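You operate a simulated robot arm through the tools that you are given. There is no shell and no other tool. Be economical: measure what you need, move in short steps, check, and stop when the job is done.

The job below is to be done with a simulated two-armed robot. You get a single attempt, and the scene is never put back.

JOB
Pick up the red squeegee with one hand, pass it to the other hand and put it on the shelf under the red bench. Take the short blue brush and leave it in the yellow mesh tray. Put the jar with a blue lid on the yellow bench top away on the purple table top. Fetch the striped jug and set it in the drain basket. Put the yellow bucket on the yellow bench top away on the shelf under the grey bench. Turn the blue rate knob to 2. Turn the black temperature knob to 60 C. Fetch the long blue brush and set it on the shelf behind the rollers. Take the green brush and leave it on the red mat. Put the jar that says "cocoa" from the top of the blue cart on top of the flat white carton and the jar labelled "sugar" on the top of the grey cart. The order is free. Set down upright: jar with a blue lid, striped jug, yellow bucket, jar.
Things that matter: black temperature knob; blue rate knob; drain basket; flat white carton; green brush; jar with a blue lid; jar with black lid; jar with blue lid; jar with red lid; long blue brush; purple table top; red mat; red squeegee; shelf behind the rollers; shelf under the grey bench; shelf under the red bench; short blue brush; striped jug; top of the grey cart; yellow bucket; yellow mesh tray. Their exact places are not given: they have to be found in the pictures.

The check looks at the end state, three seconds after you hand in, the way a careful person would. Anything else that was tipped, shoved, dropped, spilled or broken makes it a failure. Lids that push on must go on centred and level and be pressed home; caps that screw on are set level and turned clockwise until they are tight.

ROBOT AND FRAMES
Two 7-joint arms with three-finger grippers on one trunk, on a base that drives. Base frame: it is fixed to the floor where the robot stands at the start and does not move with it; the origin is under the middle of the robot, x ahead of it, y to its left, z up. Lengths are in m, angles in degrees, forces in N, time in s.
The left shoulder is at the start at [0.082, 0.126, 1.133], the right one opposite. With the tool pointing down near the work surface each hand reaches from about 0.4 to 0.86 m from the robot's upright axis, wherever it stands, measured 20 degrees to its own side. Places, roughly: black temperature knob [-3.6, -2.4, 0.8]; blue rate knob [-2.3, -7.5, 1.4]; drain basket (19x19x6 cm) [4.3, -6.1, 0.9]; flat white carton [4, 1, 0.75]; green brush (4x15x10 cm) [1.7, 1, 0.8]; jar with a blue lid (8x8x10 cm) [4.5, -6.8, 0.9]; jar with black lid, jar with blue lid, jar with re [4.25, 0.75, 0.75]; long blue brush (4x15x10 cm) [0.5, 0.9, 0.9]; purple table top [4.2, -2.2, 0.9]; red mat [0.5, 0.4, 0.8]; red squeegee (4x22x10 cm) [0.5, 0.2, 0.9]; shelf behind the rollers (225x20 cm) [1.44, -3.14, 0.92]; shelf under the grey bench [1.6, -8.6, 0.3]; shelf under the red bench [1.7, -0.8, 0.3]; short blue brush (5x9x10 cm) [0.4, 0.8, 0.9]; striped jug (16x10x16 cm) [4.3, -6.6, 1]; top of the grey cart [4.2, 1.6, 0.8]; yellow bucket (19x17x26 cm) [4.1, -6.5, 1]; yellow mesh tray (26x30x7 cm) [4.1, -2.3, 0.9]. Payload 2.94 kg a hand.
The tool frame of a hand sits at the grasp point between the pads (the TCP): z along the fingers, y along the line on which they close. The tips reach 0.03 m beyond it. The gripper opens to 0.128 m. The gripper's body begins 0.093 m behind the TCP.
Orientation is that of the tool frame in the base frame, as a unit quaternion [x, y, z, w]. With the fingers straight down and closing along the base's y, the tool's x points along the base's -x, its y along +y and its z along -z.

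CONTROLS
- The arms move only by the tool drive_tool. It takes "left_increments", "right_increments" or both (then of equal length, played together; a hand with none holds still); each is a list of rows, each a list of 7 numbers: the shift along the tool's x, y, z in units of 40 mm (1.0 is 40 mm), then the turn, a rotation vector about the tool's x, y, z in units of 5 degrees (1.0 is 5 degrees), then the closure, from 0 (fully open) to 1 (shut). In form: [[tx, ty, tz, ax, ay, az, gripper], ...]. A call has 1 to 12 rows; each row shifts and turns the commanded pose from where the row before left it, along the tool's axes as they then stand. A call with a number of a shift or a turn outside -1 to 1 is refused whole. Rows are played at 5 a second. More than 0.05 m and 8.6 degrees between two rows, or a gripper value outside its range, and nothing of the call is played. Where a pose cannot be reached the arm comes as near as it can. A force on the tool above 40 N (or 10 N above the force at the start of the call, whichever is more), or a blocked arm, ends the call early, and 0.2 s more pass. Each finger halts on what it meets, pressing with about 44 N; the grip force reading is that of the motor and also rises with nothing between the fingers. The clock runs only during rows and for 0.2 s after the last one: add rows that do not move to give the fingers time. The reply holds the time, the measured pose of the TCP, the force on the tool along the base axes, the opening and the grip force, in the units named above and with some noise, with the torque about the TCP (base axes, N m) and any sound that the robot's microphone picked up.
- Cameras (640 x 400 px; columns grow to the right, rows downward): "scene" is now at [0.1937, 0.0513, 1.2885]; the picture's right is [0.59, -0.81, 0.00], its down [-0.53, -0.39, -0.75] and it looks along [0.61, 0.44, -0.66] (base axes); focal length 252 px, centre (320, 200). "left" rides on the left gripper at [0.069, 0.015, -0.12] in its tool frame; the picture's right is [-0.21, 0.98, 0.00], its down [-0.82, -0.18, -0.54] and it looks along [-0.53, -0.12, 0.84] (tool axes); focal length 251 px, centre (320, 200). "right" rides on the right gripper at [0.069, -0.015, -0.12] in its tool frame; the picture's right is [0.21, 0.98, 0.00], its down [-0.82, 0.18, -0.54] and it looks along [-0.53, 0.12, 0.84] (tool axes); focal length 251 px, centre (320, 200).
- capture(camera): a new picture of that camera. It takes no simulated time.
- move_column(by): slides the trunk up (or, below 0, down) by that many m; the arms and the scene camera ride with it, the base frame stays. It gives what a move gives, with no picture.
- base_move(legs): drives the robot by 1 to 6 legs, each [ahead, left, turn to the left] in m, m and degrees, along the robot's own axes; the way and the turn of a leg run together, so that a leg with both is an arc; at most 1.5 m and 180 degrees a leg. The arms and the cameras ride along, it lands a little off, and it stops where it bumps. It gives what a move gives.
- head_to(pan, tilt): turns the head with the scene camera to pan (to the left, within 80 degrees either way) and tilt (down, from -29 to 69), counted from straight ahead of the robot. It gives what a move gives.
- locate(camera, pixels): for up to 12 pixels [column, row] of the newest picture of that camera ("zoom" is the newest enlarged one), the place [x, y, z] in the base frame of the surface seen there, good to about 0.002 m. It takes no simulated time.
- close_up(camera, box): a new picture of the part [left, top, right, bottom] of that camera's present view, enlarged. It takes no simulated time.
- finish_job(): hands the job in; it is judged then, once.

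Work in short steps. Measure before you move; look again where a grasp or a placing could have gone wrong, and mend it. You have 357 turns and 298 pictures in all, those below and enlarged ones among them. Open the grippers and draw the arms clear of the work before you hand the job in, unless the task says otherwise.

The tools are called after "Emit:" as a command line: name --argument value ..., lists and objects as JSON in quotes. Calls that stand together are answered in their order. drive_tool: Moves the arms, as the interface text tells. Its arguments: {"type":"object","properties":{"left_increments":{"type":"array","items":{"type":"array","items":{"type":"number"}}},"right_increments":{"type":"array","items":{"type":"array","items":{"type":"number"}}}},"required":[]} The other tools are called the same way: move_column (by) slides the trunk up or down; base_move (legs) drives the base; head_to (pan, tilt) turns the head that bears the scene camera; capture (camera) takes a picture; locate (camera, pixels) gives the place of the surface under pixels of a picture; close_up (camera, box) takes an enlarged picture of a part of a camera's view; finish_job () hands the job in.

At the start:

```text
clock: 0.0
left_tcp_pos: [0.3648, 0.4495, 1.0402]
left_tcp_rot: [0.0, 1.0, -0.001, 0.0]
left_contact_force: [0.2, -0.1, -0.2]
left_torque: [0.01, 0.04, -0.02]
left_finger_gap: 0.1282
left_finger_force: 0.0
right_tcp_pos: [0.4837, 0.0639, 1.0496]
right_tcp_rot: [0.001, 1.0, 0.001, 0.001]
right_contact_force: [0.5, -0.4, -0.1]
right_torque: [0.0, 0.01, -0.01]
right_finger_gap: 0.128
right_finger_force: 0.1
trunk travel left (down, up): [-0.35, 0.197]
robot x, y, heading: [0.0013, 0.0032, 0.0]
head pan, tilt: [38.1, 65.8]
```

scene: 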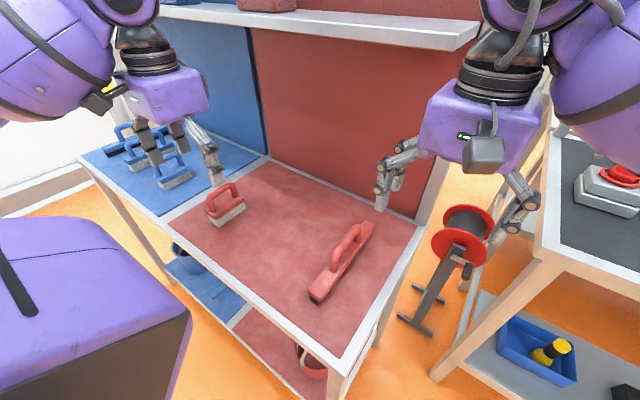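
right: 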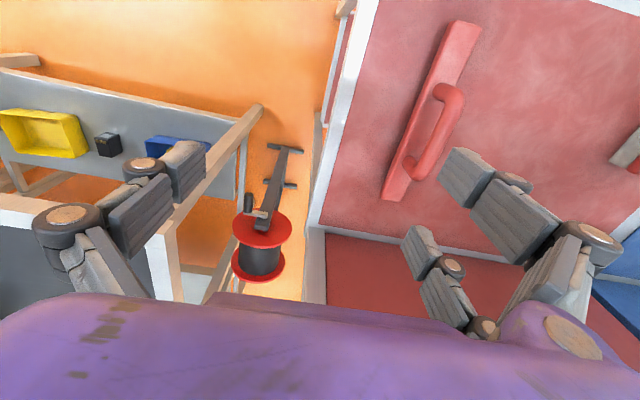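
left: 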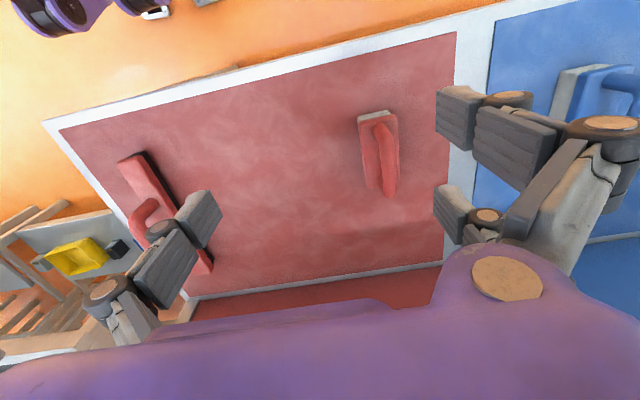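

The scene shows the red mat with the red squeegee near (340,262) and a red brush, and blue brushes on the left. I'll locate key points first.

Emit:
locate --camera "scene" --pixels '[[317, 297], [367, 227], [345, 245], [225, 215], [215, 197], [234, 185], [175, 180], [150, 157], [115, 150], [346, 350], [170, 218], [268, 158]]'

Emit:
close_up --camera "scene" --box '[80, 100, 240, 240]'

Emit:
close_up --camera "scene" --box '[290, 180, 400, 320]'

```text
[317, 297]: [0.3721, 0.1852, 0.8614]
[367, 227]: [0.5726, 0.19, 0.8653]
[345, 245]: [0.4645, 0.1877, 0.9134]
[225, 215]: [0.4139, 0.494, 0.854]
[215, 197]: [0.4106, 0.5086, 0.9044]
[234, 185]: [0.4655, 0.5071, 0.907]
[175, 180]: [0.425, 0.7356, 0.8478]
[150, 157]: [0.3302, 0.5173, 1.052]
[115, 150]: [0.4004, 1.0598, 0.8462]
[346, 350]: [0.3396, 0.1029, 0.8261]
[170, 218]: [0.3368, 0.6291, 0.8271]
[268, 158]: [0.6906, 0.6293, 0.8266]
```

```text
2.86 times, centred on (160, 170) of scene
```

zoom: 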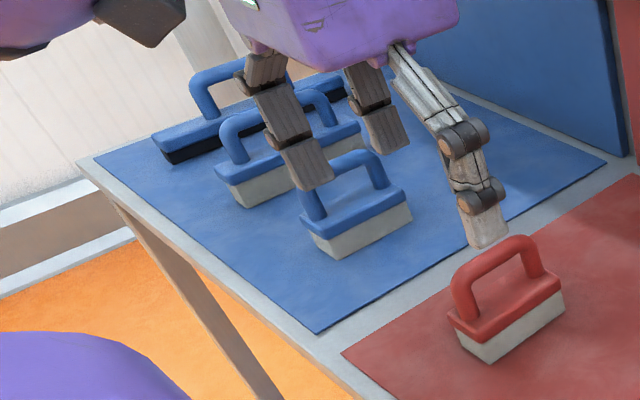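

```text
2.86 times, centred on (345, 250) of scene
```

zoom: 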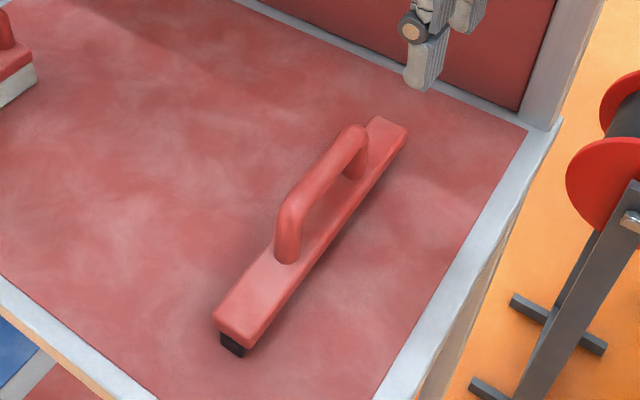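

I'll look around to map the surroundings, first lifting the head tilt at several pans.

Emit:
head_to --pan -10 --tilt 12

Emit:
capture --camera "scene"

Emit:
head_to --pan -78 --tilt 15

Emit:
capture --camera "scene"

Emit:
head_to --pan -40 --tilt 30

Emit:
capture --camera "scene"

```text
clock: 1.2
left_tcp_pos: [0.3643, 0.4515, 1.0375]
left_tcp_rot: [0.0, 1.0, -0.001, 0.0]
left_contact_force: [0.9, 0.4, 0.3]
left_torque: [0.01, 0.0, 0.01]
left_finger_gap: 0.1281
left_finger_force: 0.1
right_tcp_pos: [0.4845, 0.0634, 1.0498]
right_tcp_rot: [0.0, 1.0, 0.0, 0.002]
right_contact_force: [-0.2, -0.6, -0.5]
right_torque: [0.0, 0.02, 0.01]
right_finger_gap: 0.1281
right_finger_force: 0.0
trunk travel left (down, up): [-0.35, 0.197]
robot x, y, heading: [0.0001, 0.0003, 0.1]
head pan, tilt: [-10.0, 12.0]
```

```text
292 pictures are left
```

scene: 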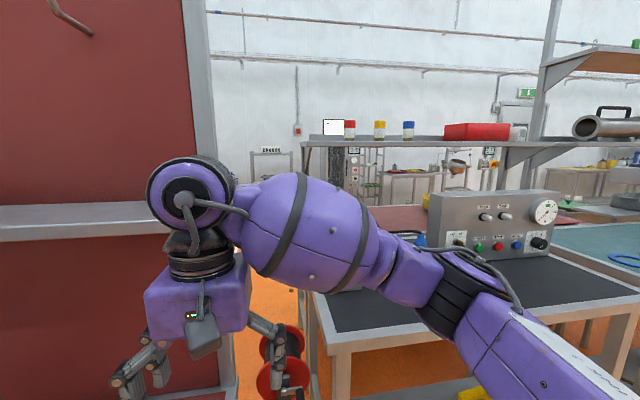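

```text
clock: 2.6
left_tcp_pos: [0.3639, 0.4498, 1.0386]
left_tcp_rot: [0.0, 1.0, 0.0, 0.001]
left_contact_force: [-0.4, 0.1, 0.1]
left_torque: [-0.05, -0.02, -0.03]
left_finger_gap: 0.1282
left_finger_force: 0.0
right_tcp_pos: [0.4842, 0.0626, 1.0506]
right_tcp_rot: [0.0, 1.0, 0.0, 0.001]
right_contact_force: [-0.4, 1.8, -0.1]
right_torque: [0.01, -0.03, 0.05]
right_finger_gap: 0.1279
right_finger_force: 0.1
trunk travel left (down, up): [-0.35, 0.197]
robot x, y, heading: [-0.0, 0.0013, -0.1]
head pan, tilt: [-78.0, 15.0]
```

```text
291 pictures are left
```

scene: 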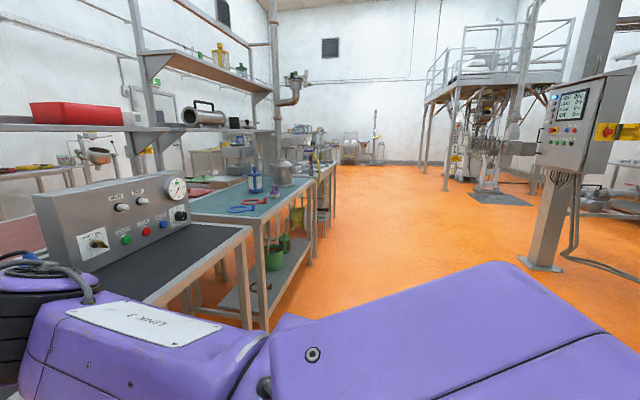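

```text
clock: 3.7
left_tcp_pos: [0.3638, 0.4496, 1.0388]
left_tcp_rot: [0.0, 1.0, 0.0, 0.0]
left_contact_force: [-0.2, 0.1, 0.3]
left_torque: [-0.03, -0.01, 0.01]
left_finger_gap: 0.1281
left_finger_force: 0.1
right_tcp_pos: [0.4849, 0.0635, 1.0499]
right_tcp_rot: [0.0, 1.0, 0.0, 0.001]
right_contact_force: [0.5, 0.0, 0.0]
right_torque: [0.01, 0.02, -0.01]
right_finger_gap: 0.1281
right_finger_force: 0.0
trunk travel left (down, up): [-0.35, 0.197]
robot x, y, heading: [-0.0011, -0.0032, 0.1]
head pan, tilt: [-40.0, 30.0]
```

```text
290 pictures are left
```

scene: 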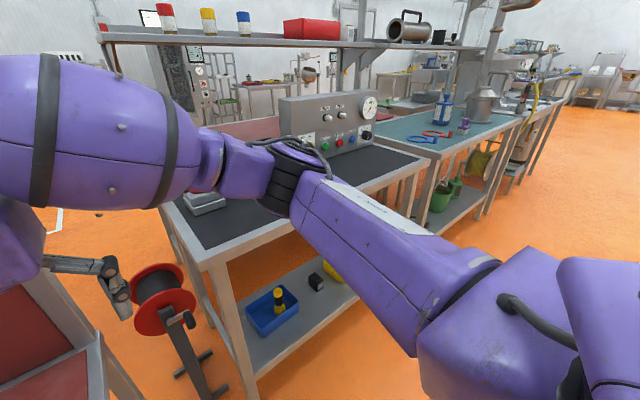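

I'll measure the aisle layout in this view.

Emit:
locate --camera "scene" --pixels '[[178, 200], [208, 262], [425, 157], [380, 130], [520, 140], [250, 130], [470, 105], [240, 385], [340, 298], [570, 150], [150, 205], [345, 385]]'

Emit:
head_to --pan 60 --tilt 15

Emit:
capture --camera "scene"

```text
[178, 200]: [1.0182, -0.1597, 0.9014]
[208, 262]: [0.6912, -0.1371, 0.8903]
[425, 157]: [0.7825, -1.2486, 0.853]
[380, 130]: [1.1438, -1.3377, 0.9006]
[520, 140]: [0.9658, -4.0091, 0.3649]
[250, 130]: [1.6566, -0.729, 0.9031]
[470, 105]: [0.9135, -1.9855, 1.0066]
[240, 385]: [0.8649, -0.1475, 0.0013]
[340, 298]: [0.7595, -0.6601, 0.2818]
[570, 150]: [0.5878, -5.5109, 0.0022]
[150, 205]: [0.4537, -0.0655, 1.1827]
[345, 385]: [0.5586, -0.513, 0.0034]
```

```text
clock: 5.4
left_tcp_pos: [0.3642, 0.4495, 1.0395]
left_tcp_rot: [0.0, 1.0, 0.001, 0.0]
left_contact_force: [-1.0, -0.3, 0.1]
left_torque: [0.04, -0.03, 0.05]
left_finger_gap: 0.1281
left_finger_force: 0.0
right_tcp_pos: [0.4844, 0.0627, 1.0506]
right_tcp_rot: [0.0, 1.0, 0.0, 0.001]
right_contact_force: [0.1, 0.3, 0.4]
right_torque: [0.0, 0.01, -0.04]
right_finger_gap: 0.1279
right_finger_force: 0.0
trunk travel left (down, up): [-0.35, 0.197]
robot x, y, heading: [0.0008, 0.0031, 0.1]
head pan, tilt: [60.0, 15.0]
```

```text
289 pictures are left
```

scene: 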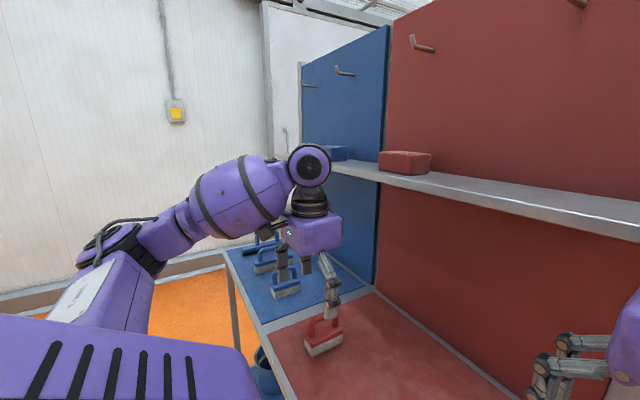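

I'll measure the wall and gap at the left, and look around elsewhere behind.

Emit:
locate --camera "scene" --pixels '[[165, 280], [230, 260], [200, 200], [60, 100], [290, 150], [380, 60], [500, 200], [330, 160], [405, 165], [600, 300], [227, 250], [285, 110]]'

Emit:
head_to --pan 78 --tilt 25

Emit:
capture --camera "scene"

```text
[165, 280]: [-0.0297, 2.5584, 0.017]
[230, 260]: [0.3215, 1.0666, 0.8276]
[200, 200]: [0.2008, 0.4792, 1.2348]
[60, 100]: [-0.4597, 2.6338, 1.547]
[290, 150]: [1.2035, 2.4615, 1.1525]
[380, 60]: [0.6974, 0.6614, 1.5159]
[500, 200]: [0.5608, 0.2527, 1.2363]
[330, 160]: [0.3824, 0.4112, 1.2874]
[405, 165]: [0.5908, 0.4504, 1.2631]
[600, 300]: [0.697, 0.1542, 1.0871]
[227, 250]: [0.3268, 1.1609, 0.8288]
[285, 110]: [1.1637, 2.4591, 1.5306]
```

```text
clock: 6.2
left_tcp_pos: [0.3643, 0.4493, 1.038]
left_tcp_rot: [0.001, 1.0, 0.0, 0.0]
left_contact_force: [0.0, 0.8, 0.0]
left_torque: [-0.03, 0.05, -0.02]
left_finger_gap: 0.1282
left_finger_force: 0.0
right_tcp_pos: [0.484, 0.0631, 1.0506]
right_tcp_rot: [0.0, 1.0, -0.001, 0.0]
right_contact_force: [0.0, 0.0, 0.0]
right_torque: [-0.02, 0.0, 0.0]
right_finger_gap: 0.1279
right_finger_force: 0.1
trunk travel left (down, up): [-0.35, 0.197]
robot x, y, heading: [-0.0008, -0.0007, -0.1]
head pan, tilt: [78.0, 25.0]
```

```text
288 pictures are left
```

scene: 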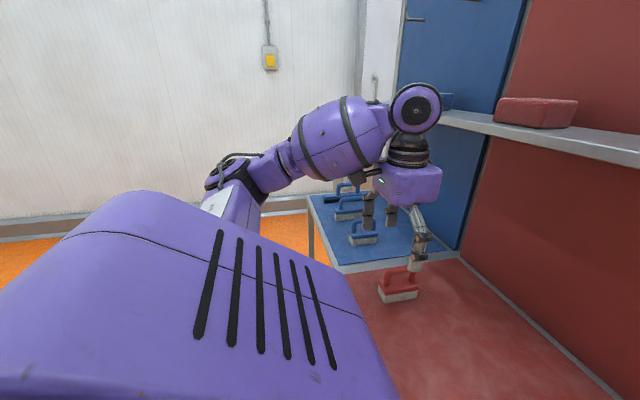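

Passage exists at y>1.2 (wall at y=2.56). Now measure the squeegee's handle with the right camera picture.

Emit:
close_up --camera "right" --box '[360, 0, 520, 210]'

Emit:
locate --camera "right" --pixels '[[447, 95], [430, 130], [413, 168], [460, 30], [392, 190], [432, 90], [420, 120], [550, 150]]'

```text
1.90 times, centred on (440, 105) of right
```

zoom: 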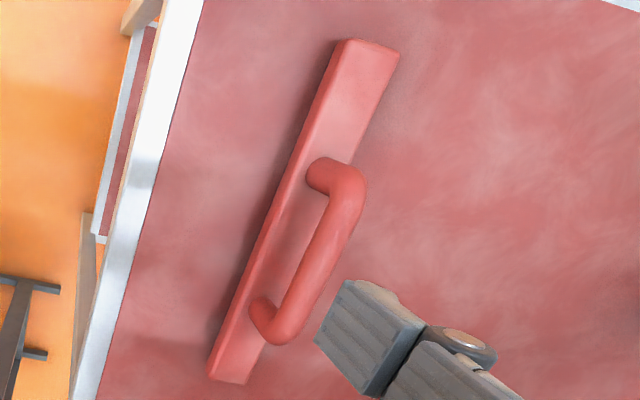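

```text
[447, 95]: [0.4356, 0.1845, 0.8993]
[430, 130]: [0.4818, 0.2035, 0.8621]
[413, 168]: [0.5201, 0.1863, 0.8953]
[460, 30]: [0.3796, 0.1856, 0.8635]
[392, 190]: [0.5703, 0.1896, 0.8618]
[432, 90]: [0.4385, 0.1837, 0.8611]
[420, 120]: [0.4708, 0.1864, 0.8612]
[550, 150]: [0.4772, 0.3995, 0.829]
```

Handle bar runs along x from 0.435 to 0.52 at y≈0.187, top 0.913. I'll move the right hand above it at x=0.455, then descend.

Emit:
drive_tool --right_increments '[[0.2, 0.8, 0, 0, 0, 0, 0.2], [0.2, 0.8, 0, 0, 0, 0, 0.4], [0.2, 0.8, 0, 0, 0, 0, 0.4], [0.15, 0.7, 0, 0, 0, 0, 0.4], [0, 0, 0.9, 0, 0, 0, 0.4], [0, 0, 0.9, 0, 0, 0, 0.4], [0, 0, 0.9, 0, 0, 0, 0.4], [0, 0, 0, 0, 0, 0, 0.4]]'

Emit:
capture --camera "right"

```text
clock: 8.0
left_tcp_pos: [0.3647, 0.4513, 1.0382]
left_tcp_rot: [0.0, 1.0, 0.0, 0.0]
left_contact_force: [-0.3, 0.2, -1.2]
left_torque: [-0.01, -0.02, 0.0]
left_finger_gap: 0.1279
left_finger_force: 0.0
right_tcp_pos: [0.4537, 0.1877, 0.9422]
right_tcp_rot: [0.0, 1.0, 0.0, 0.001]
right_contact_force: [0.8, -0.1, 0.7]
right_torque: [-0.01, 0.02, 0.0]
right_finger_gap: 0.077
right_finger_force: 0.0
trunk travel left (down, up): [-0.35, 0.197]
robot x, y, heading: [0.0019, -0.0024, 0.4]
head pan, tilt: [78.0, 25.0]
```

```text
286 pictures are left
```

right: 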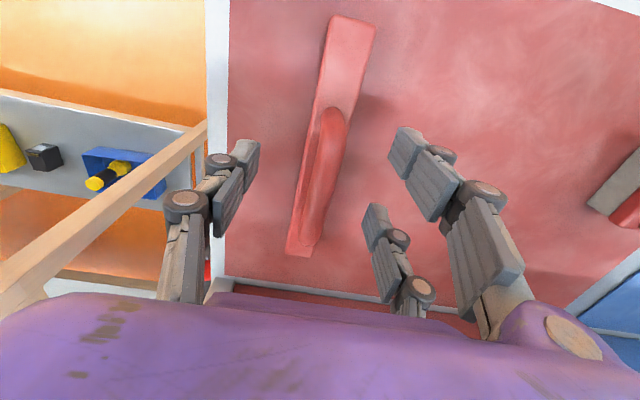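

I'll locate the finger tips to understand the hand's geometry.

Emit:
locate --camera "right" --pixels '[[400, 150], [372, 220], [250, 155], [430, 200], [385, 265], [220, 210], [330, 130], [310, 200], [300, 250], [348, 25]]'

```text
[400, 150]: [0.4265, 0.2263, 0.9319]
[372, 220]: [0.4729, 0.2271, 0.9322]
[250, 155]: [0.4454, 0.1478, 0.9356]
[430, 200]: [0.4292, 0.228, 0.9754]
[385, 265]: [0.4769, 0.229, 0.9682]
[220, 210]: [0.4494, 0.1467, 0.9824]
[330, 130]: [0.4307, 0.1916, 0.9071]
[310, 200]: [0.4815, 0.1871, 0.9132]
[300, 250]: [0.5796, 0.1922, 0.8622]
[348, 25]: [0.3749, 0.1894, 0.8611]
```

The hand has two fingers on its +y side (±23 mm) and one on the other. I'll grip the squeegee's body at its near end from above with the right hand, leaving the handle free for the left.

Emit:
drive_tool --right_increments '[[0.72, 0, 0, 0, 0, 0, 0.4], [0.72, 0, 0, 0, 0, 0, 0.4], [0, 0, 0.96, 0, 0, 0, 0.4], [0, 0, 0.93, 0, 0, 0, 0.4], [0, 0, 0, 0, 0, 0, 0.4], [0, 0, 0, 0, 0, 0, 0.9], [0, 0, 0, 0, 0, 0, 1], [0, 0, 0, 0, 0, 0, 1], [0, 0, 0, 0, 0, 0, 1]]'

Emit:
capture --camera "right"

```text
clock: 10.0
left_tcp_pos: [0.3645, 0.4502, 1.0391]
left_tcp_rot: [0.0, 1.0, 0.0, 0.0]
left_contact_force: [-0.3, -0.8, 0.9]
left_torque: [0.02, -0.02, 0.02]
left_finger_gap: 0.1281
left_finger_force: 0.1
right_tcp_pos: [0.3951, 0.1884, 0.8643]
right_tcp_rot: [0.0, 1.0, 0.0, 0.001]
right_contact_force: [-1.1, 0.8, 0.6]
right_torque: [0.01, -0.02, 0.11]
right_finger_gap: 0.0308
right_finger_force: 43.7
trunk travel left (down, up): [-0.35, 0.197]
robot x, y, heading: [-0.0016, 0.0031, -0.3]
head pan, tilt: [78.0, 25.0]
```

```text
285 pictures are left
```

right: 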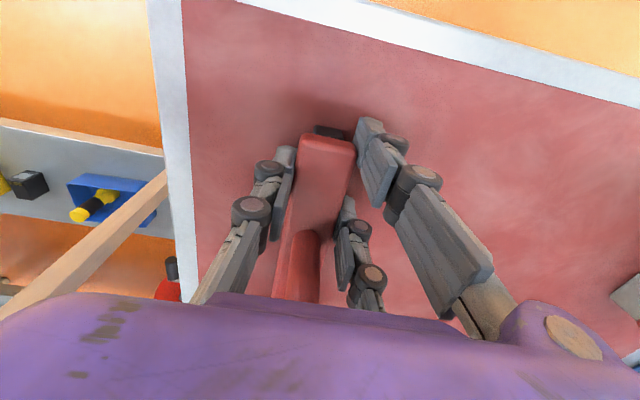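

Gripped (gap 0.031). Lift, shift right, and yaw 90° counter-clockwise.

Emit:
drive_tool --right_increments '[[0, 0, -0.5, 0, 0, 0, 1], [0, 0, -0.9, 0, 0, 0, 1], [0, 0, -0.9, 0, 0, 0, 1], [0, 0, -0.9, 0, 0, 0, 1], [0, -0.9, -0.9, 0, 0, 0, 1], [0, -0.9, 0, 0, 0, -1, 1], [0, 0, 0, 0, 0, -1, 1], [0, 0, 0, 0, 0, -1, 1], [0, 0, 0, 0, 0, -1, 1], [0, 0, 0, 0, 0, -1, 1], [0, 0, 0, 0, 0, -1, 1], [0, 0, 0, 0, 0, -1, 1]]'

Emit:
drive_tool --right_increments '[[0, 0, 0, 0, 0, -1, 1], [0, 0, 0, 0, 0, -1, 1], [0, 0, 0, 0, 0, -1, 1], [0, 0, 0, 0, 0, -1, 1], [0, 0, 0, 0, 0, -1, 1], [0, 0, 0, 0, 0, -1, 1], [0, 0, 0, 0, 0, -1, 1], [0, 0, 0, 0, 0, -1, 1], [0, 0, 0, 0, 0, -1, 1], [0, 0, 0, 0, 0, -1, 1], [0, 0, 0, 0, 0, -1, 1]]'

Emit:
head_to --pan 20 --tilt 45

Emit:
capture --camera "scene"

```text
refused: row 5 steps farther than a row can; nothing moved
```

```text
clock: 12.4
left_tcp_pos: [0.3649, 0.4507, 1.039]
left_tcp_rot: [0.0, 1.0, 0.0, -0.001]
left_contact_force: [-0.5, 0.1, -0.3]
left_torque: [-0.01, 0.0, -0.01]
left_finger_gap: 0.1277
left_finger_force: 0.0
right_tcp_pos: [0.397, 0.187, 0.8669]
right_tcp_rot: [-0.463, 0.886, 0.0, 0.001]
right_contact_force: [0.3, -0.3, -2.2]
right_torque: [-0.18, 0.11, 0.02]
right_finger_gap: 0.0308
right_finger_force: 43.2
trunk travel left (down, up): [-0.35, 0.197]
robot x, y, heading: [-0.0016, 0.0029, -0.1]
head pan, tilt: [78.0, 25.0]
```

```text
clock: 13.7
left_tcp_pos: [0.3645, 0.4498, 1.0386]
left_tcp_rot: [0.001, 1.0, 0.0, 0.0]
left_contact_force: [0.0, -0.5, 0.3]
left_torque: [0.01, -0.01, 0.03]
left_finger_gap: 0.1278
left_finger_force: 0.0
right_tcp_pos: [0.3959, 0.1881, 0.8654]
right_tcp_rot: [-0.462, 0.887, -0.001, 0.001]
right_contact_force: [-0.4, -0.1, -2.7]
right_torque: [-0.19, 0.12, 0.02]
right_finger_gap: 0.0308
right_finger_force: 44.1
trunk travel left (down, up): [-0.35, 0.197]
robot x, y, heading: [0.0006, -0.001, -0.0]
head pan, tilt: [20.0, 45.0]
```

```text
284 pictures are left
```

scene: 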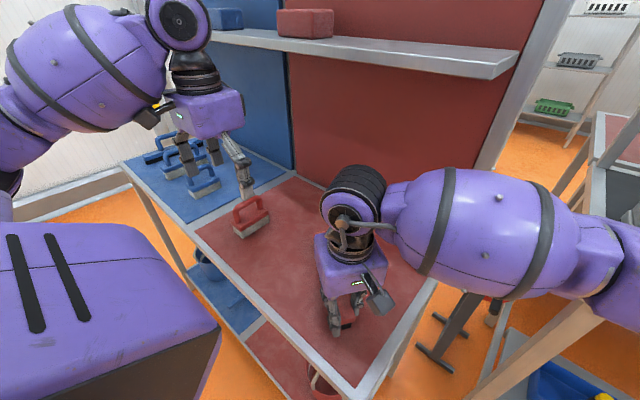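

The first part was refused but the yaw (55°) played on the mat; nothing was near. Now lift, shift away from the left hand, then finish the yaw.

Emit:
drive_tool --right_increments '[[0, 0, -0.5, 0, 0, 0, 1], [0, 0, -1, 0, 0, 0, 1], [0, 0, -1, 0, 0, 0, 1], [0, 0, -1, 0, 0, 0, 1], [0, 0, -1, 0, 0, 0, 1], [0.11, -0.83, 0, 0, 0, -1, 1], [0.11, -0.83, 0, 0, 0, -1, 1], [0.11, -0.83, 0, 0, 0, -1, 1], [0, 0, 0, 0, 0, -1, 1], [0, 0, 0, 0, 0, -1, 1], [0, 0, 0, 0, 0, -1, 1], [0, 0, 0, 0, 0, -1, 1]]'

Emit:
capture --camera "scene"

```text
clock: 16.3
left_tcp_pos: [0.3634, 0.449, 1.039]
left_tcp_rot: [0.0, 1.0, 0.0, 0.0]
left_contact_force: [0.3, -0.2, 1.0]
left_torque: [0.0, 0.01, 0.03]
left_finger_gap: 0.1281
left_finger_force: 0.1
right_tcp_pos: [0.476, 0.1264, 1.0466]
right_tcp_rot: [-0.692, 0.722, 0.0, 0.001]
right_contact_force: [-0.1, -0.4, -2.4]
right_torque: [-0.22, 0.01, -0.03]
right_finger_gap: 0.031
right_finger_force: 44.3
trunk travel left (down, up): [-0.35, 0.197]
robot x, y, heading: [-0.0003, 0.0021, -0.1]
head pan, tilt: [20.0, 45.0]
```

```text
283 pictures are left
```

scene: 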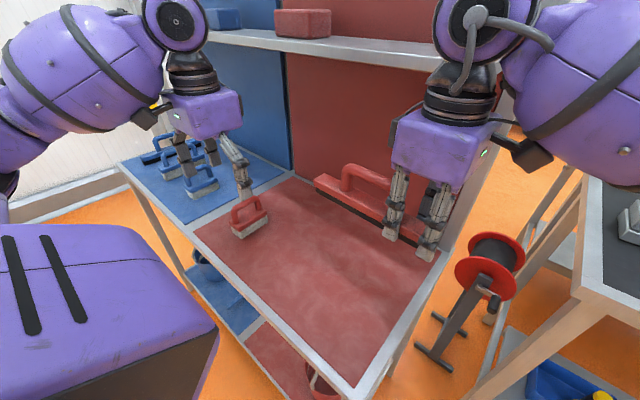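

The squeegee is held level. Locate its handle, while I start turning the left hand to horizontal after raising it.

Emit:
locate --camera "scene" --pixels '[[345, 175], [370, 175], [322, 183], [350, 195], [365, 168]]'

Emit:
drive_tool --left_increments '[[0.8, 0.8, 0, -0.99, -0.99, 0.99, 0], [0, 0, 0, -0.99, -0.99, 0.99, 0], [0, 0, 0, -0.99, -0.99, 0.99, 0], [0, 0, 0, -0.99, -0.99, 0.99, 0], [0, 0, 0, -0.99, -0.99, 0.99, 0], [0, 0, 0, -0.99, -0.99, 0.99, 0], [0, 0, 0, -0.99, -0.99, 0.99, 0]]'

Emit:
capture --camera "scene"

```text
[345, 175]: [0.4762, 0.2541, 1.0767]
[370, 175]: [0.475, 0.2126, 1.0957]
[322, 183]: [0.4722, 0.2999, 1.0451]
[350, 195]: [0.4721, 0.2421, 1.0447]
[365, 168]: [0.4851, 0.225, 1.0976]
```

```text
clock: 17.9
left_tcp_pos: [0.3905, 0.4862, 1.0495]
left_tcp_rot: [0.278, 0.878, 0.274, 0.277]
left_contact_force: [-0.4, -0.1, 0.3]
left_torque: [0.01, 0.0, -0.02]
left_finger_gap: 0.1278
left_finger_force: 0.1
left hand out of reach, approached as far as the arm can: row 5, 6, 7
right_tcp_pos: [0.4769, 0.1269, 1.0466]
right_tcp_rot: [-0.692, 0.722, 0.0, 0.001]
right_contact_force: [-0.8, 0.7, -2.5]
right_torque: [-0.23, -0.02, 0.01]
right_finger_gap: 0.0307
right_finger_force: 43.8
trunk travel left (down, up): [-0.35, 0.197]
robot x, y, heading: [0.0005, -0.0013, 0.1]
head pan, tilt: [20.0, 45.0]
```

```text
282 pictures are left
```

scene: 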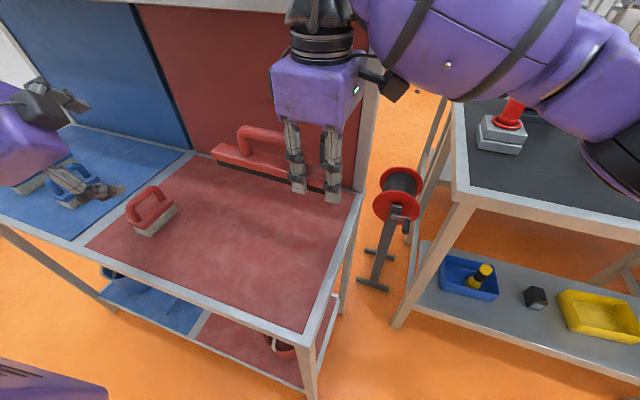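

The left hand is too close to the body for a horizontal pose. I'll back the base 0.35 m so both hands can meet farther ahead.

Emit:
base_move --legs '[[-0.35, 0, 0]]'

Emit:
drive_tool --right_increments '[[0, -1, 0, 0, 0, 0, 1], [0, -1, 0, 0, 0, 0, 1], [0, -1, 0, 0, 0, 0, 1], [0, -1, 0, 0, 0, 0, 1]]'

Emit:
capture --camera "scene"

```text
clock: 20.1
left_tcp_pos: [0.0511, 0.4842, 1.0493]
left_tcp_rot: [0.278, 0.879, 0.273, 0.275]
left_contact_force: [0.4, 0.9, 0.2]
left_torque: [-0.01, -0.01, -0.01]
left_finger_gap: 0.1278
left_finger_force: 0.1
right_tcp_pos: [0.1356, 0.1256, 1.0466]
right_tcp_rot: [-0.691, 0.723, -0.001, 0.0]
right_contact_force: [0.7, -0.2, -2.6]
right_torque: [-0.2, -0.02, 0.01]
right_finger_gap: 0.0309
right_finger_force: 43.6
trunk travel left (down, up): [-0.35, 0.197]
robot x, y, heading: [-0.3402, -0.0017, 0.0]
head pan, tilt: [20.0, 45.0]
```

```text
clock: 21.1
left_tcp_pos: [0.0503, 0.4862, 1.0494]
left_tcp_rot: [0.278, 0.878, 0.274, 0.276]
left_contact_force: [-0.4, 0.4, 0.1]
left_torque: [-0.01, 0.0, -0.01]
left_finger_gap: 0.1281
left_finger_force: 0.1
right_tcp_pos: [0.1445, 0.1255, 1.0461]
right_tcp_rot: [-0.689, 0.725, -0.001, 0.001]
right_contact_force: [-0.5, -0.1, -2.2]
right_torque: [-0.2, -0.02, -0.03]
right_finger_gap: 0.0309
right_finger_force: 43.5
right hand out of reach, approached as far as the arm can: row 1, 2, 3, 4
trunk travel left (down, up): [-0.35, 0.197]
robot x, y, heading: [-0.3401, -0.0008, -0.4]
head pan, tilt: [20.0, 45.0]
```

```text
281 pictures are left
```

scene: 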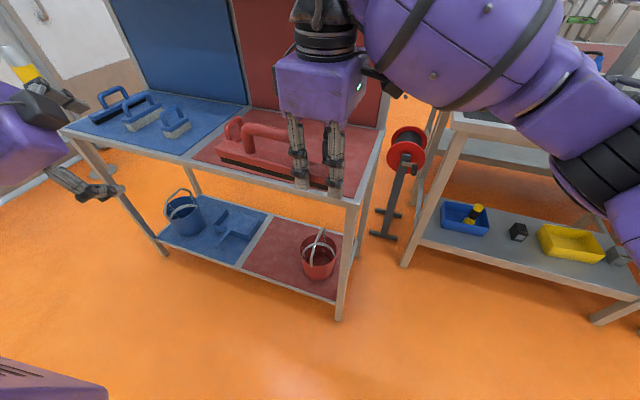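

The right arm is limited at that yaw. I'll undo about half the yaw (squeegee along a diagonal) and then try moving to a better meeting point.

Emit:
drive_tool --right_increments '[[0, 0, 0, 0, 0, 1, 1], [0, 0, 0, 0, 0, 1, 1], [0, 0, 0, 0, 0, 1, 1], [0, 0, 0, 0, 0, 1, 1], [0, 0, 0, 0, 0, 1, 1], [0, 0, 0, 0, 0, 1, 1], [0, 0, 0, 0, 0, 1, 1], [0, 0, 0, 0, 0, 1, 1], [0, 0, 0, 0, 0, 1, 1]]'

Emit:
drive_tool --right_increments '[[0, -1, 0, 0, 0, 0, 1], [0, -1, 0, 0, 0, 0, 1], [0, -1, 0, 0, 0, 0, 1]]'

```text
clock: 23.1
left_tcp_pos: [0.0502, 0.4851, 1.0494]
left_tcp_rot: [0.278, 0.879, 0.273, 0.276]
left_contact_force: [0.3, 0.3, 0.5]
left_torque: [-0.02, 0.0, -0.02]
left_finger_gap: 0.1281
left_finger_force: 0.1
right_tcp_pos: [0.1434, 0.1265, 1.0464]
right_tcp_rot: [-0.36, 0.933, -0.001, 0.0]
right_contact_force: [0.4, -0.3, -2.0]
right_torque: [-0.11, 0.09, 0.02]
right_finger_gap: 0.0307
right_finger_force: 43.9
trunk travel left (down, up): [-0.35, 0.197]
robot x, y, heading: [-0.3414, 0.0001, -0.0]
head pan, tilt: [20.0, 45.0]
```

```text
clock: 23.9
left_tcp_pos: [0.0515, 0.4842, 1.0502]
left_tcp_rot: [0.278, 0.878, 0.274, 0.276]
left_contact_force: [0.3, -0.6, 0.8]
left_torque: [0.05, 0.02, 0.01]
left_finger_gap: 0.1282
left_finger_force: 0.1
right_tcp_pos: [0.2265, 0.0389, 1.045]
right_tcp_rot: [-0.362, 0.932, 0.0, 0.002]
right_contact_force: [0.6, -0.5, -2.9]
right_torque: [-0.13, 0.2, -0.02]
right_finger_gap: 0.0309
right_finger_force: 43.9
trunk travel left (down, up): [-0.35, 0.197]
robot x, y, heading: [-0.344, 0.0027, -0.2]
head pan, tilt: [20.0, 45.0]
```

Good. Now move the left hand forward/up and turn it to the target orientation (pointing forward-right, 30° down, closing vertically, in steps).

Emit:
drive_tool --left_increments '[[-0.8, 0.7, 0.07, 0, 0, 0, 0], [-0.8, 0.7, 0.07, 0, 0, 0, 0], [-0.8, 0.7, 0.07, 0, 0, 0, 0], [0, 0, 0, 0.037, -0.908, 1, 0], [0, 0, 0, 0.037, -0.908, 1, 0], [0, 0, 0, 0.037, -0.908, 1, 0], [0, 0, 0, 0.037, -0.908, 1, 0], [0, 0, 0, 0.037, -0.908, 1, 0], [0, 0, 0, 0.037, -0.908, 1, 0], [0, 0, 0, 0.037, -0.908, 1, 0], [0, 0, 0, 0.037, -0.908, 1, 0]]'

Emit:
capture --camera "scene"

```text
clock: 26.3
left_tcp_pos: [0.1512, 0.4855, 1.1294]
left_tcp_rot: [0.63, 0.608, 0.24, 0.42]
left_contact_force: [0.1, 0.4, 0.5]
left_torque: [0.03, 0.03, -0.03]
left_finger_gap: 0.1281
left_finger_force: 0.1
right_tcp_pos: [0.228, 0.0411, 1.0444]
right_tcp_rot: [-0.361, 0.932, -0.001, 0.001]
right_contact_force: [-0.1, 0.2, -2.4]
right_torque: [-0.14, 0.16, 0.01]
right_finger_gap: 0.031
right_finger_force: 44.2
trunk travel left (down, up): [-0.35, 0.197]
robot x, y, heading: [-0.343, -0.0001, -0.1]
head pan, tilt: [20.0, 45.0]
```

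```text
280 pictures are left
```

scene: 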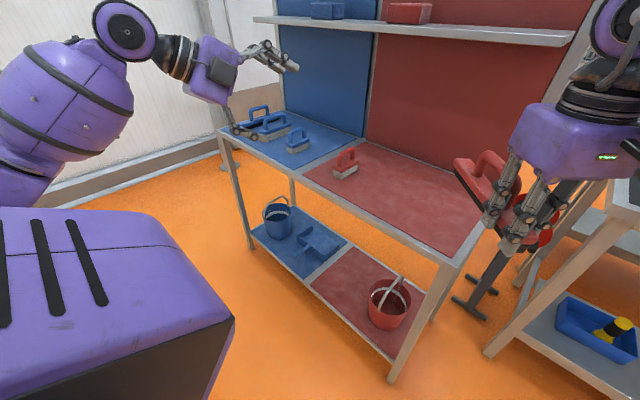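

Works. Finish the turn and look.

Emit:
drive_tool --left_increments '[[0, 0, 0, 0.037, -0.908, 1, 0], [0, 0, 0, 0.037, -0.908, 1, 0], [0, 0, 0, 0.037, -0.908, 1, 0], [0, 0, 0, 0.037, -0.908, 1, 0], [0, 0, 0, 0.037, -0.908, 1, 0], [0, 0, 0, 0.037, -0.908, 1, 0]]'

Emit:
head_to --pan 0 --tilt 45

Emit:
capture --camera "scene"

```text
clock: 27.7
left_tcp_pos: [0.1503, 0.4862, 1.1278]
left_tcp_rot: [0.806, 0.314, 0.18, 0.468]
left_contact_force: [0.0, 0.9, 0.2]
left_torque: [-0.02, 0.02, 0.0]
left_finger_gap: 0.1281
left_finger_force: 0.1
right_tcp_pos: [0.2266, 0.0399, 1.044]
right_tcp_rot: [-0.362, 0.932, 0.0, 0.0]
right_contact_force: [0.2, -0.4, -2.6]
right_torque: [-0.16, 0.17, -0.04]
right_finger_gap: 0.0307
right_finger_force: 44.1
trunk travel left (down, up): [-0.35, 0.197]
robot x, y, heading: [-0.3432, -0.0002, -0.1]
head pan, tilt: [20.0, 45.0]
```

```text
clock: 28.6
left_tcp_pos: [0.1517, 0.4849, 1.1292]
left_tcp_rot: [0.806, 0.314, 0.181, 0.467]
left_contact_force: [0.0, 0.2, -0.3]
left_torque: [-0.02, 0.03, 0.01]
left_finger_gap: 0.1279
left_finger_force: 0.1
right_tcp_pos: [0.2259, 0.0401, 1.0454]
right_tcp_rot: [-0.362, 0.932, -0.001, 0.0]
right_contact_force: [-0.5, -0.3, -1.8]
right_torque: [-0.12, 0.17, 0.0]
right_finger_gap: 0.0308
right_finger_force: 44.0
trunk travel left (down, up): [-0.35, 0.197]
robot x, y, heading: [-0.34, -0.0007, -0.1]
head pan, tilt: [0.0, 45.0]
```

```text
279 pictures are left
```

scene: 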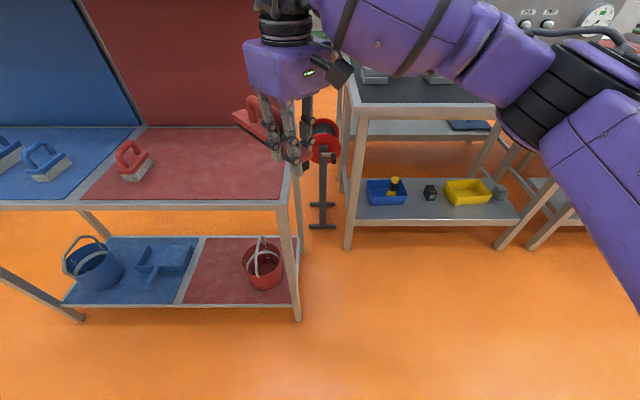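

The left hand has the target orientation. Zoom onto the squeegee to measure its handle.

Emit:
close_up --camera "scene" --box '[220, 80, 320, 170]'

Emit:
locate --camera "zoom" --pixels '[[200, 150], [190, 130], [225, 180], [250, 230], [120, 245], [210, 285], [245, 190], [330, 290]]'

```text
4.44 times, centred on (270, 125) of scene
```

zoom: 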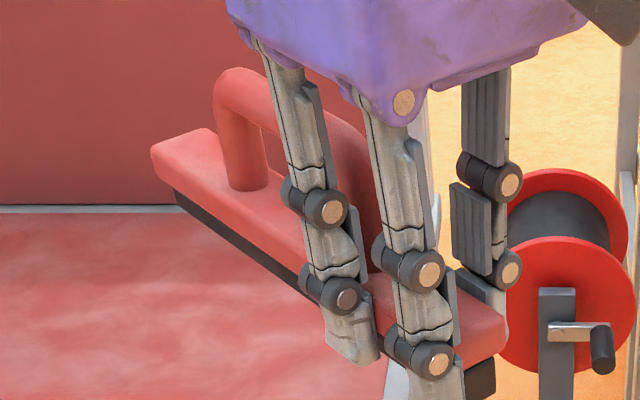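

```text
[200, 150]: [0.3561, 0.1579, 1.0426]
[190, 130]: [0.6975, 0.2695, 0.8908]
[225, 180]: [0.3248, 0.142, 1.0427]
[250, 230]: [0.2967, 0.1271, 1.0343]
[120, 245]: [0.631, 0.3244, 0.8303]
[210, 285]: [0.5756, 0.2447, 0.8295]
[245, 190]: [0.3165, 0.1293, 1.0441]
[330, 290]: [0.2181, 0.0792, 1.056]
```

Locate the handle bar points precisely.

Emit:
locate --camera "zoom" --pixels '[[228, 95], [245, 80], [260, 95], [238, 150], [340, 140], [355, 170], [170, 145], [480, 330]]'

```text
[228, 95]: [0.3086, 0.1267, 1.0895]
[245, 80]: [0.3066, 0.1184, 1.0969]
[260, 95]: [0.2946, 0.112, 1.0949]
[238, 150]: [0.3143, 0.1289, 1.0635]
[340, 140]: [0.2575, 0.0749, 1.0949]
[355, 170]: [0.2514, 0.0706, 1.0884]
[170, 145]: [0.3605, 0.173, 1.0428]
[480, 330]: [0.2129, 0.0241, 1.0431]
```

Handle centre ≈ (0.286,0.097,1.087), axis at 42.5°. I'll reduce the left hand's tilt to ~10° and bring it to a pre-grasp 12 cm short, fingers half open.

Emit:
drive_tool --left_increments '[[0, 0, 0, -1, 0, 0, 0.3], [0, 0, 0, -1, 0, 0, 0.5], [0, 0, 0, -1, 0, 0, 0.55], [0, 0, 0, -1, 0, 0, 0.55], [-0.5, 0.075, 0.805, 0, 0, 0, 0.55], [-0.5, 0.075, 0.805, 0, 0, 0, 0.55], [-0.5, 0.075, 0.805, 0, 0, 0, 0.55], [-0.5, 0.075, 0.805, 0, 0, 0, 0.55], [-0.5, 0.075, 0.805, 0, 0, 0, 0.55], [-0.5, 0.075, 0.805, 0, 0, 0, 0.55], [-0.5, 0.075, 0.805, 0, 0, 0, 0.55], [-0.5, 0.075, 0.805, 0, 0, 0, 0.55]]'

Emit:
capture --camera "left"

Emit:
capture --camera "scene"

```text
clock: 31.2
left_tcp_pos: [0.2066, 0.1884, 1.1039]
left_tcp_rot: [0.714, 0.278, 0.232, 0.599]
left_contact_force: [-0.1, -0.3, 0.3]
left_torque: [0.0, 0.01, 0.01]
left_finger_gap: 0.0573
left_finger_force: 0.1
right_tcp_pos: [0.2271, 0.0397, 1.0445]
right_tcp_rot: [-0.361, 0.933, -0.001, 0.0]
right_contact_force: [0.2, -0.9, -1.8]
right_torque: [-0.12, 0.18, -0.04]
right_finger_gap: 0.031
right_finger_force: 44.1
trunk travel left (down, up): [-0.35, 0.197]
robot x, y, heading: [-0.3419, -0.0, -0.0]
head pan, tilt: [0.0, 45.0]
```

```text
277 pictures are left
```

left: 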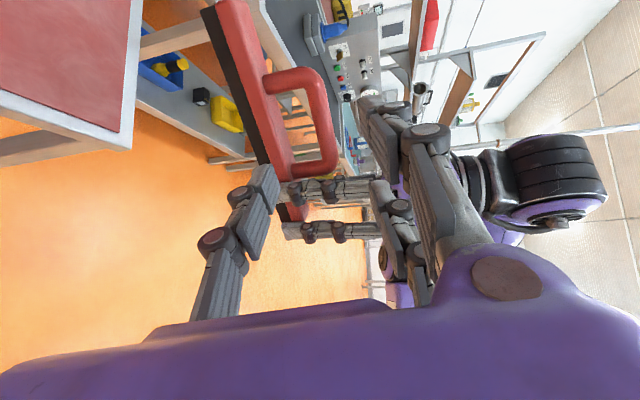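

```text
276 pictures are left
```

scene: 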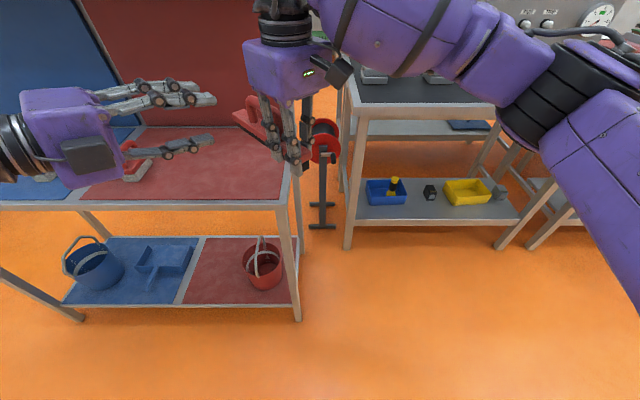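

Well aligned. Narrow the opening to ~36 mm and advance so the thumb enters the handle hole, stopping just short of closing.

Emit:
drive_tool --left_increments '[[0, 0.15, 0.5, 0, 0, 0, 0.72], [0, 0, 0.5, 0, 0, 0, 0.72], [0, 0, 0.5, 0, 0, 0, 0.72], [0, 0, 0.5, 0, 0, 0, 0.72], [0, 0, 0.5, 0, 0, 0, 0.72], [0, 0, 0.5, 0, 0, 0, 0.72]]'

Emit:
capture --camera "left"

Emit:
close_up --camera "scene" --box '[160, 60, 320, 170]'

```text
clock: 32.6
left_tcp_pos: [0.2886, 0.099, 1.0938]
left_tcp_rot: [0.713, 0.278, 0.232, 0.6]
left_contact_force: [1.1, -0.9, -0.1]
left_torque: [0.0, 0.05, 0.02]
left_finger_gap: 0.0358
left_finger_force: 0.0
right_tcp_pos: [0.2269, 0.0408, 1.0443]
right_tcp_rot: [-0.361, 0.932, 0.0, -0.001]
right_contact_force: [0.9, 0.2, -3.0]
right_torque: [-0.18, 0.1, 0.0]
right_finger_gap: 0.0309
right_finger_force: 43.8
trunk travel left (down, up): [-0.35, 0.197]
robot x, y, heading: [-0.3428, 0.0006, -0.0]
head pan, tilt: [0.0, 45.0]
```

```text
275 pictures are left
```

left: 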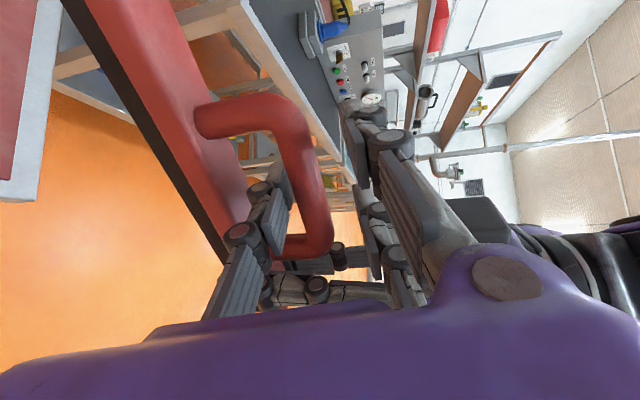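

```text
3.64 times, centred on (240, 115) of scene
```

zoom: 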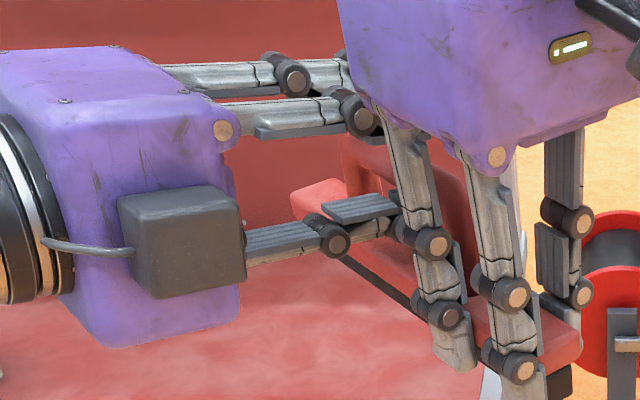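

The thumb is inside the handle hole and the two fingers over the bar. Lower 6 mm and close the left hand.

Emit:
drive_tool --left_increments '[[0, -0.15, 0, 0, 0, 0, 0.72], [0, 0, 0, 0, 0, 0, 0.85], [0, 0, 0, 0, 0, 0, 1], [0, 0, 0, 0, 0, 0, 1], [0, 0, 0, 0, 0, 0, 1]]'

```text
clock: 33.8
left_tcp_pos: [0.2857, 0.1006, 1.0865]
left_tcp_rot: [0.714, 0.279, 0.232, 0.599]
left_contact_force: [1.2, -1.1, -9.7]
left_torque: [0.91, -1.02, 0.02]
left_finger_gap: 0.0164
left_finger_force: 42.2
right_tcp_pos: [0.2264, 0.0402, 1.0454]
right_tcp_rot: [-0.361, 0.932, 0.001, 0.001]
right_contact_force: [-1.9, 0.9, 7.9]
right_torque: [-0.42, 0.43, 0.12]
right_finger_gap: 0.0309
right_finger_force: 44.7
trunk travel left (down, up): [-0.35, 0.197]
robot x, y, heading: [-0.345, 0.0046, -0.2]
head pan, tilt: [0.0, 45.0]
```

Left holds the bar (gap 16 mm). Open the right hand modestly and withdraw it upward.

Emit:
drive_tool --right_increments '[[0, 0, 0, 0, 0, 0, 0.7], [0, 0, 0, 0, 0, 0, 0.55], [0, 0, -0.5, 0, 0, 0, 0.55], [0, 0, -0.8, 0, 0, 0, 0.55], [0, 0, -0.8, 0, 0, 0, 0.55], [0, 0, -0.8, 0, 0, 0, 0.55], [1, 0, 0, 0, 0, 0, 0.55], [1, 0, 0, 0, 0, 0, 0.55], [1, 0, 0, 0, 0, 0, 0.55], [0, 0, 0, 0, 0, 0, 0.55]]'

Emit:
capture --camera "left"

Emit:
capture --camera "scene"

```text
clock: 36.0
left_tcp_pos: [0.2865, 0.1014, 1.0876]
left_tcp_rot: [0.713, 0.279, 0.233, 0.599]
left_contact_force: [0.1, -0.8, -2.3]
left_torque: [0.02, -0.02, -0.02]
left_finger_gap: 0.0163
left_finger_force: 42.3
right_tcp_pos: [0.14, -0.0466, 1.1613]
right_tcp_rot: [-0.361, 0.933, -0.001, 0.0]
right_contact_force: [-0.3, -0.2, -0.4]
right_torque: [-0.05, 0.0, 0.03]
right_finger_gap: 0.0577
right_finger_force: 0.1
trunk travel left (down, up): [-0.35, 0.197]
robot x, y, heading: [-0.3412, 0.0007, 0.0]
head pan, tilt: [0.0, 45.0]
```

```text
273 pictures are left
```

left: 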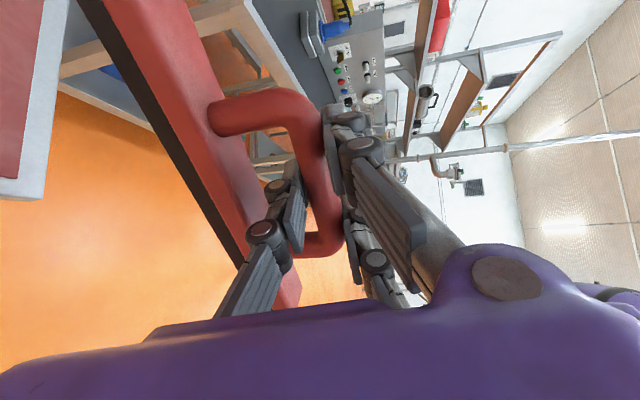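

```text
272 pictures are left
```

scene: 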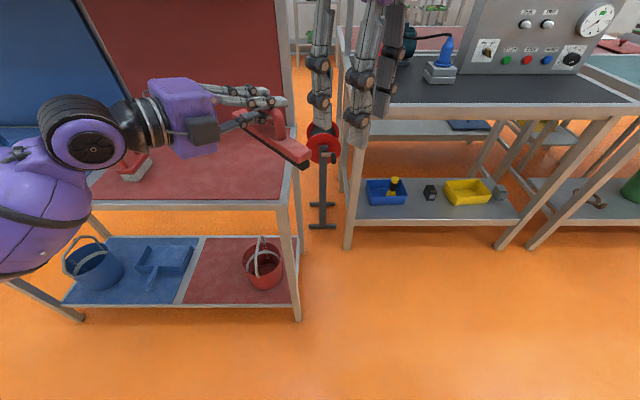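

Handover worked; left carries the squeegee. Retract the left hand to the side, then drive to in front of the blue brushes.

Emit:
drive_tool --left_increments '[[0.395, -0.057, -0.944, 0, 0, 0, 1], [0.395, -0.057, -0.944, 0, 0, 0, 1], [0.395, -0.057, -0.944, 0, 0, 0, 1], [0.395, -0.057, -0.944, 0, 0, 0, 1], [0.395, -0.057, -0.944, 0, 0, 0, 1], [0.395, -0.057, -0.944, 0, 0, 0, 1], [0.395, -0.057, -0.944, 0, 0, 0, 1], [0.395, -0.057, -0.944, 0, 0, 0, 1], [0.395, -0.057, -0.944, 0, 0, 0, 1], [0.395, -0.057, -0.944, 0, 0, 0, 1]]' --right_increments '[[0, 0, 0, 0, 0, 1, 0.55], [0, 0, 0, 0, 0, 1, 0.55], [0, 0, 0, 0, 0, 1, 0.55], [0, 0, 0, 0, 0, 1, 0.55], [0, 0, 0, 0, 0, 1, 0.55], [0, 0, 0, 0, 0, 1, 0.55], [0, 0, 0, 0, 0, 1, 0.55], [0, 0, 0, 0, 0, 1, 0.55], [0, 0, 0, 0, 0, 0.45, 0.55], [0, 0, 0, 0, 0, 0, 0.55]]'

Emit:
base_move --legs '[[0, 0.95, 0], [0.28, 0, 0]]'

Emit:
head_to --pan 0 --tilt 50

Emit:
capture --camera "scene"

```text
clock: 38.2
left_tcp_pos: [0.149, 0.4843, 1.1294]
left_tcp_rot: [0.714, 0.277, 0.232, 0.6]
left_contact_force: [0.0, -0.2, -2.1]
left_torque: [0.02, 0.0, 0.02]
left_finger_gap: 0.0166
left_finger_force: 42.1
right_tcp_pos: [0.1371, -0.0425, 1.1617]
right_tcp_rot: [0.0, 1.0, 0.0, 0.001]
right_contact_force: [0.0, -0.2, 0.1]
right_torque: [0.0, 0.04, 0.01]
right_finger_gap: 0.0576
right_finger_force: 0.1
trunk travel left (down, up): [-0.35, 0.197]
robot x, y, heading: [-0.3426, 0.0002, -0.1]
head pan, tilt: [0.0, 45.0]
```

```text
clock: 48.4
left_tcp_pos: [0.4411, 1.4336, 1.1297]
left_tcp_rot: [0.714, 0.276, 0.231, 0.6]
left_contact_force: [-0.1, 0.1, -2.0]
left_torque: [-0.03, -0.02, 0.0]
left_finger_gap: 0.0165
left_finger_force: 41.4
right_tcp_pos: [0.4249, 0.9044, 1.1603]
right_tcp_rot: [0.002, 1.0, 0.001, 0.001]
right_contact_force: [0.4, -0.8, 0.4]
right_torque: [0.01, 0.06, 0.02]
right_finger_gap: 0.0577
right_finger_force: 0.0
trunk travel left (down, up): [-0.35, 0.197]
robot x, y, heading: [-0.0546, 0.951, -0.5]
head pan, tilt: [0.0, 45.0]
```

```text
clock: 49.1
left_tcp_pos: [0.4405, 1.4325, 1.1313]
left_tcp_rot: [0.714, 0.276, 0.231, 0.6]
left_contact_force: [-0.1, -1.0, -2.6]
left_torque: [-0.01, 0.04, -0.02]
left_finger_gap: 0.0163
left_finger_force: 42.0
right_tcp_pos: [0.4245, 0.906, 1.1619]
right_tcp_rot: [0.002, 1.0, 0.0, 0.001]
right_contact_force: [-0.8, 1.2, 0.4]
right_torque: [-0.01, 0.0, 0.03]
right_finger_gap: 0.058
right_finger_force: 0.0
trunk travel left (down, up): [-0.35, 0.197]
robot x, y, heading: [-0.051, 0.9513, -0.5]
head pan, tilt: [0.0, 50.0]
```

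```text
271 pictures are left
```

scene: 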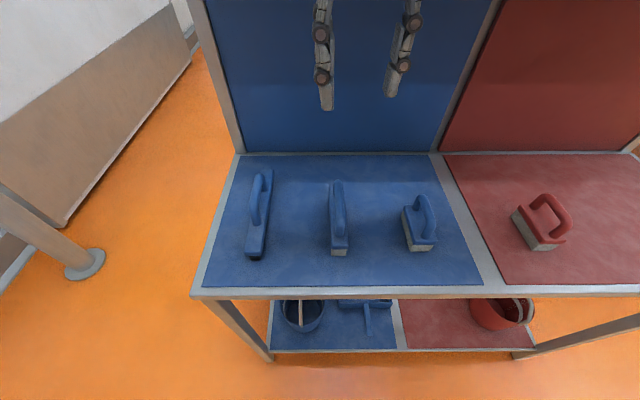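

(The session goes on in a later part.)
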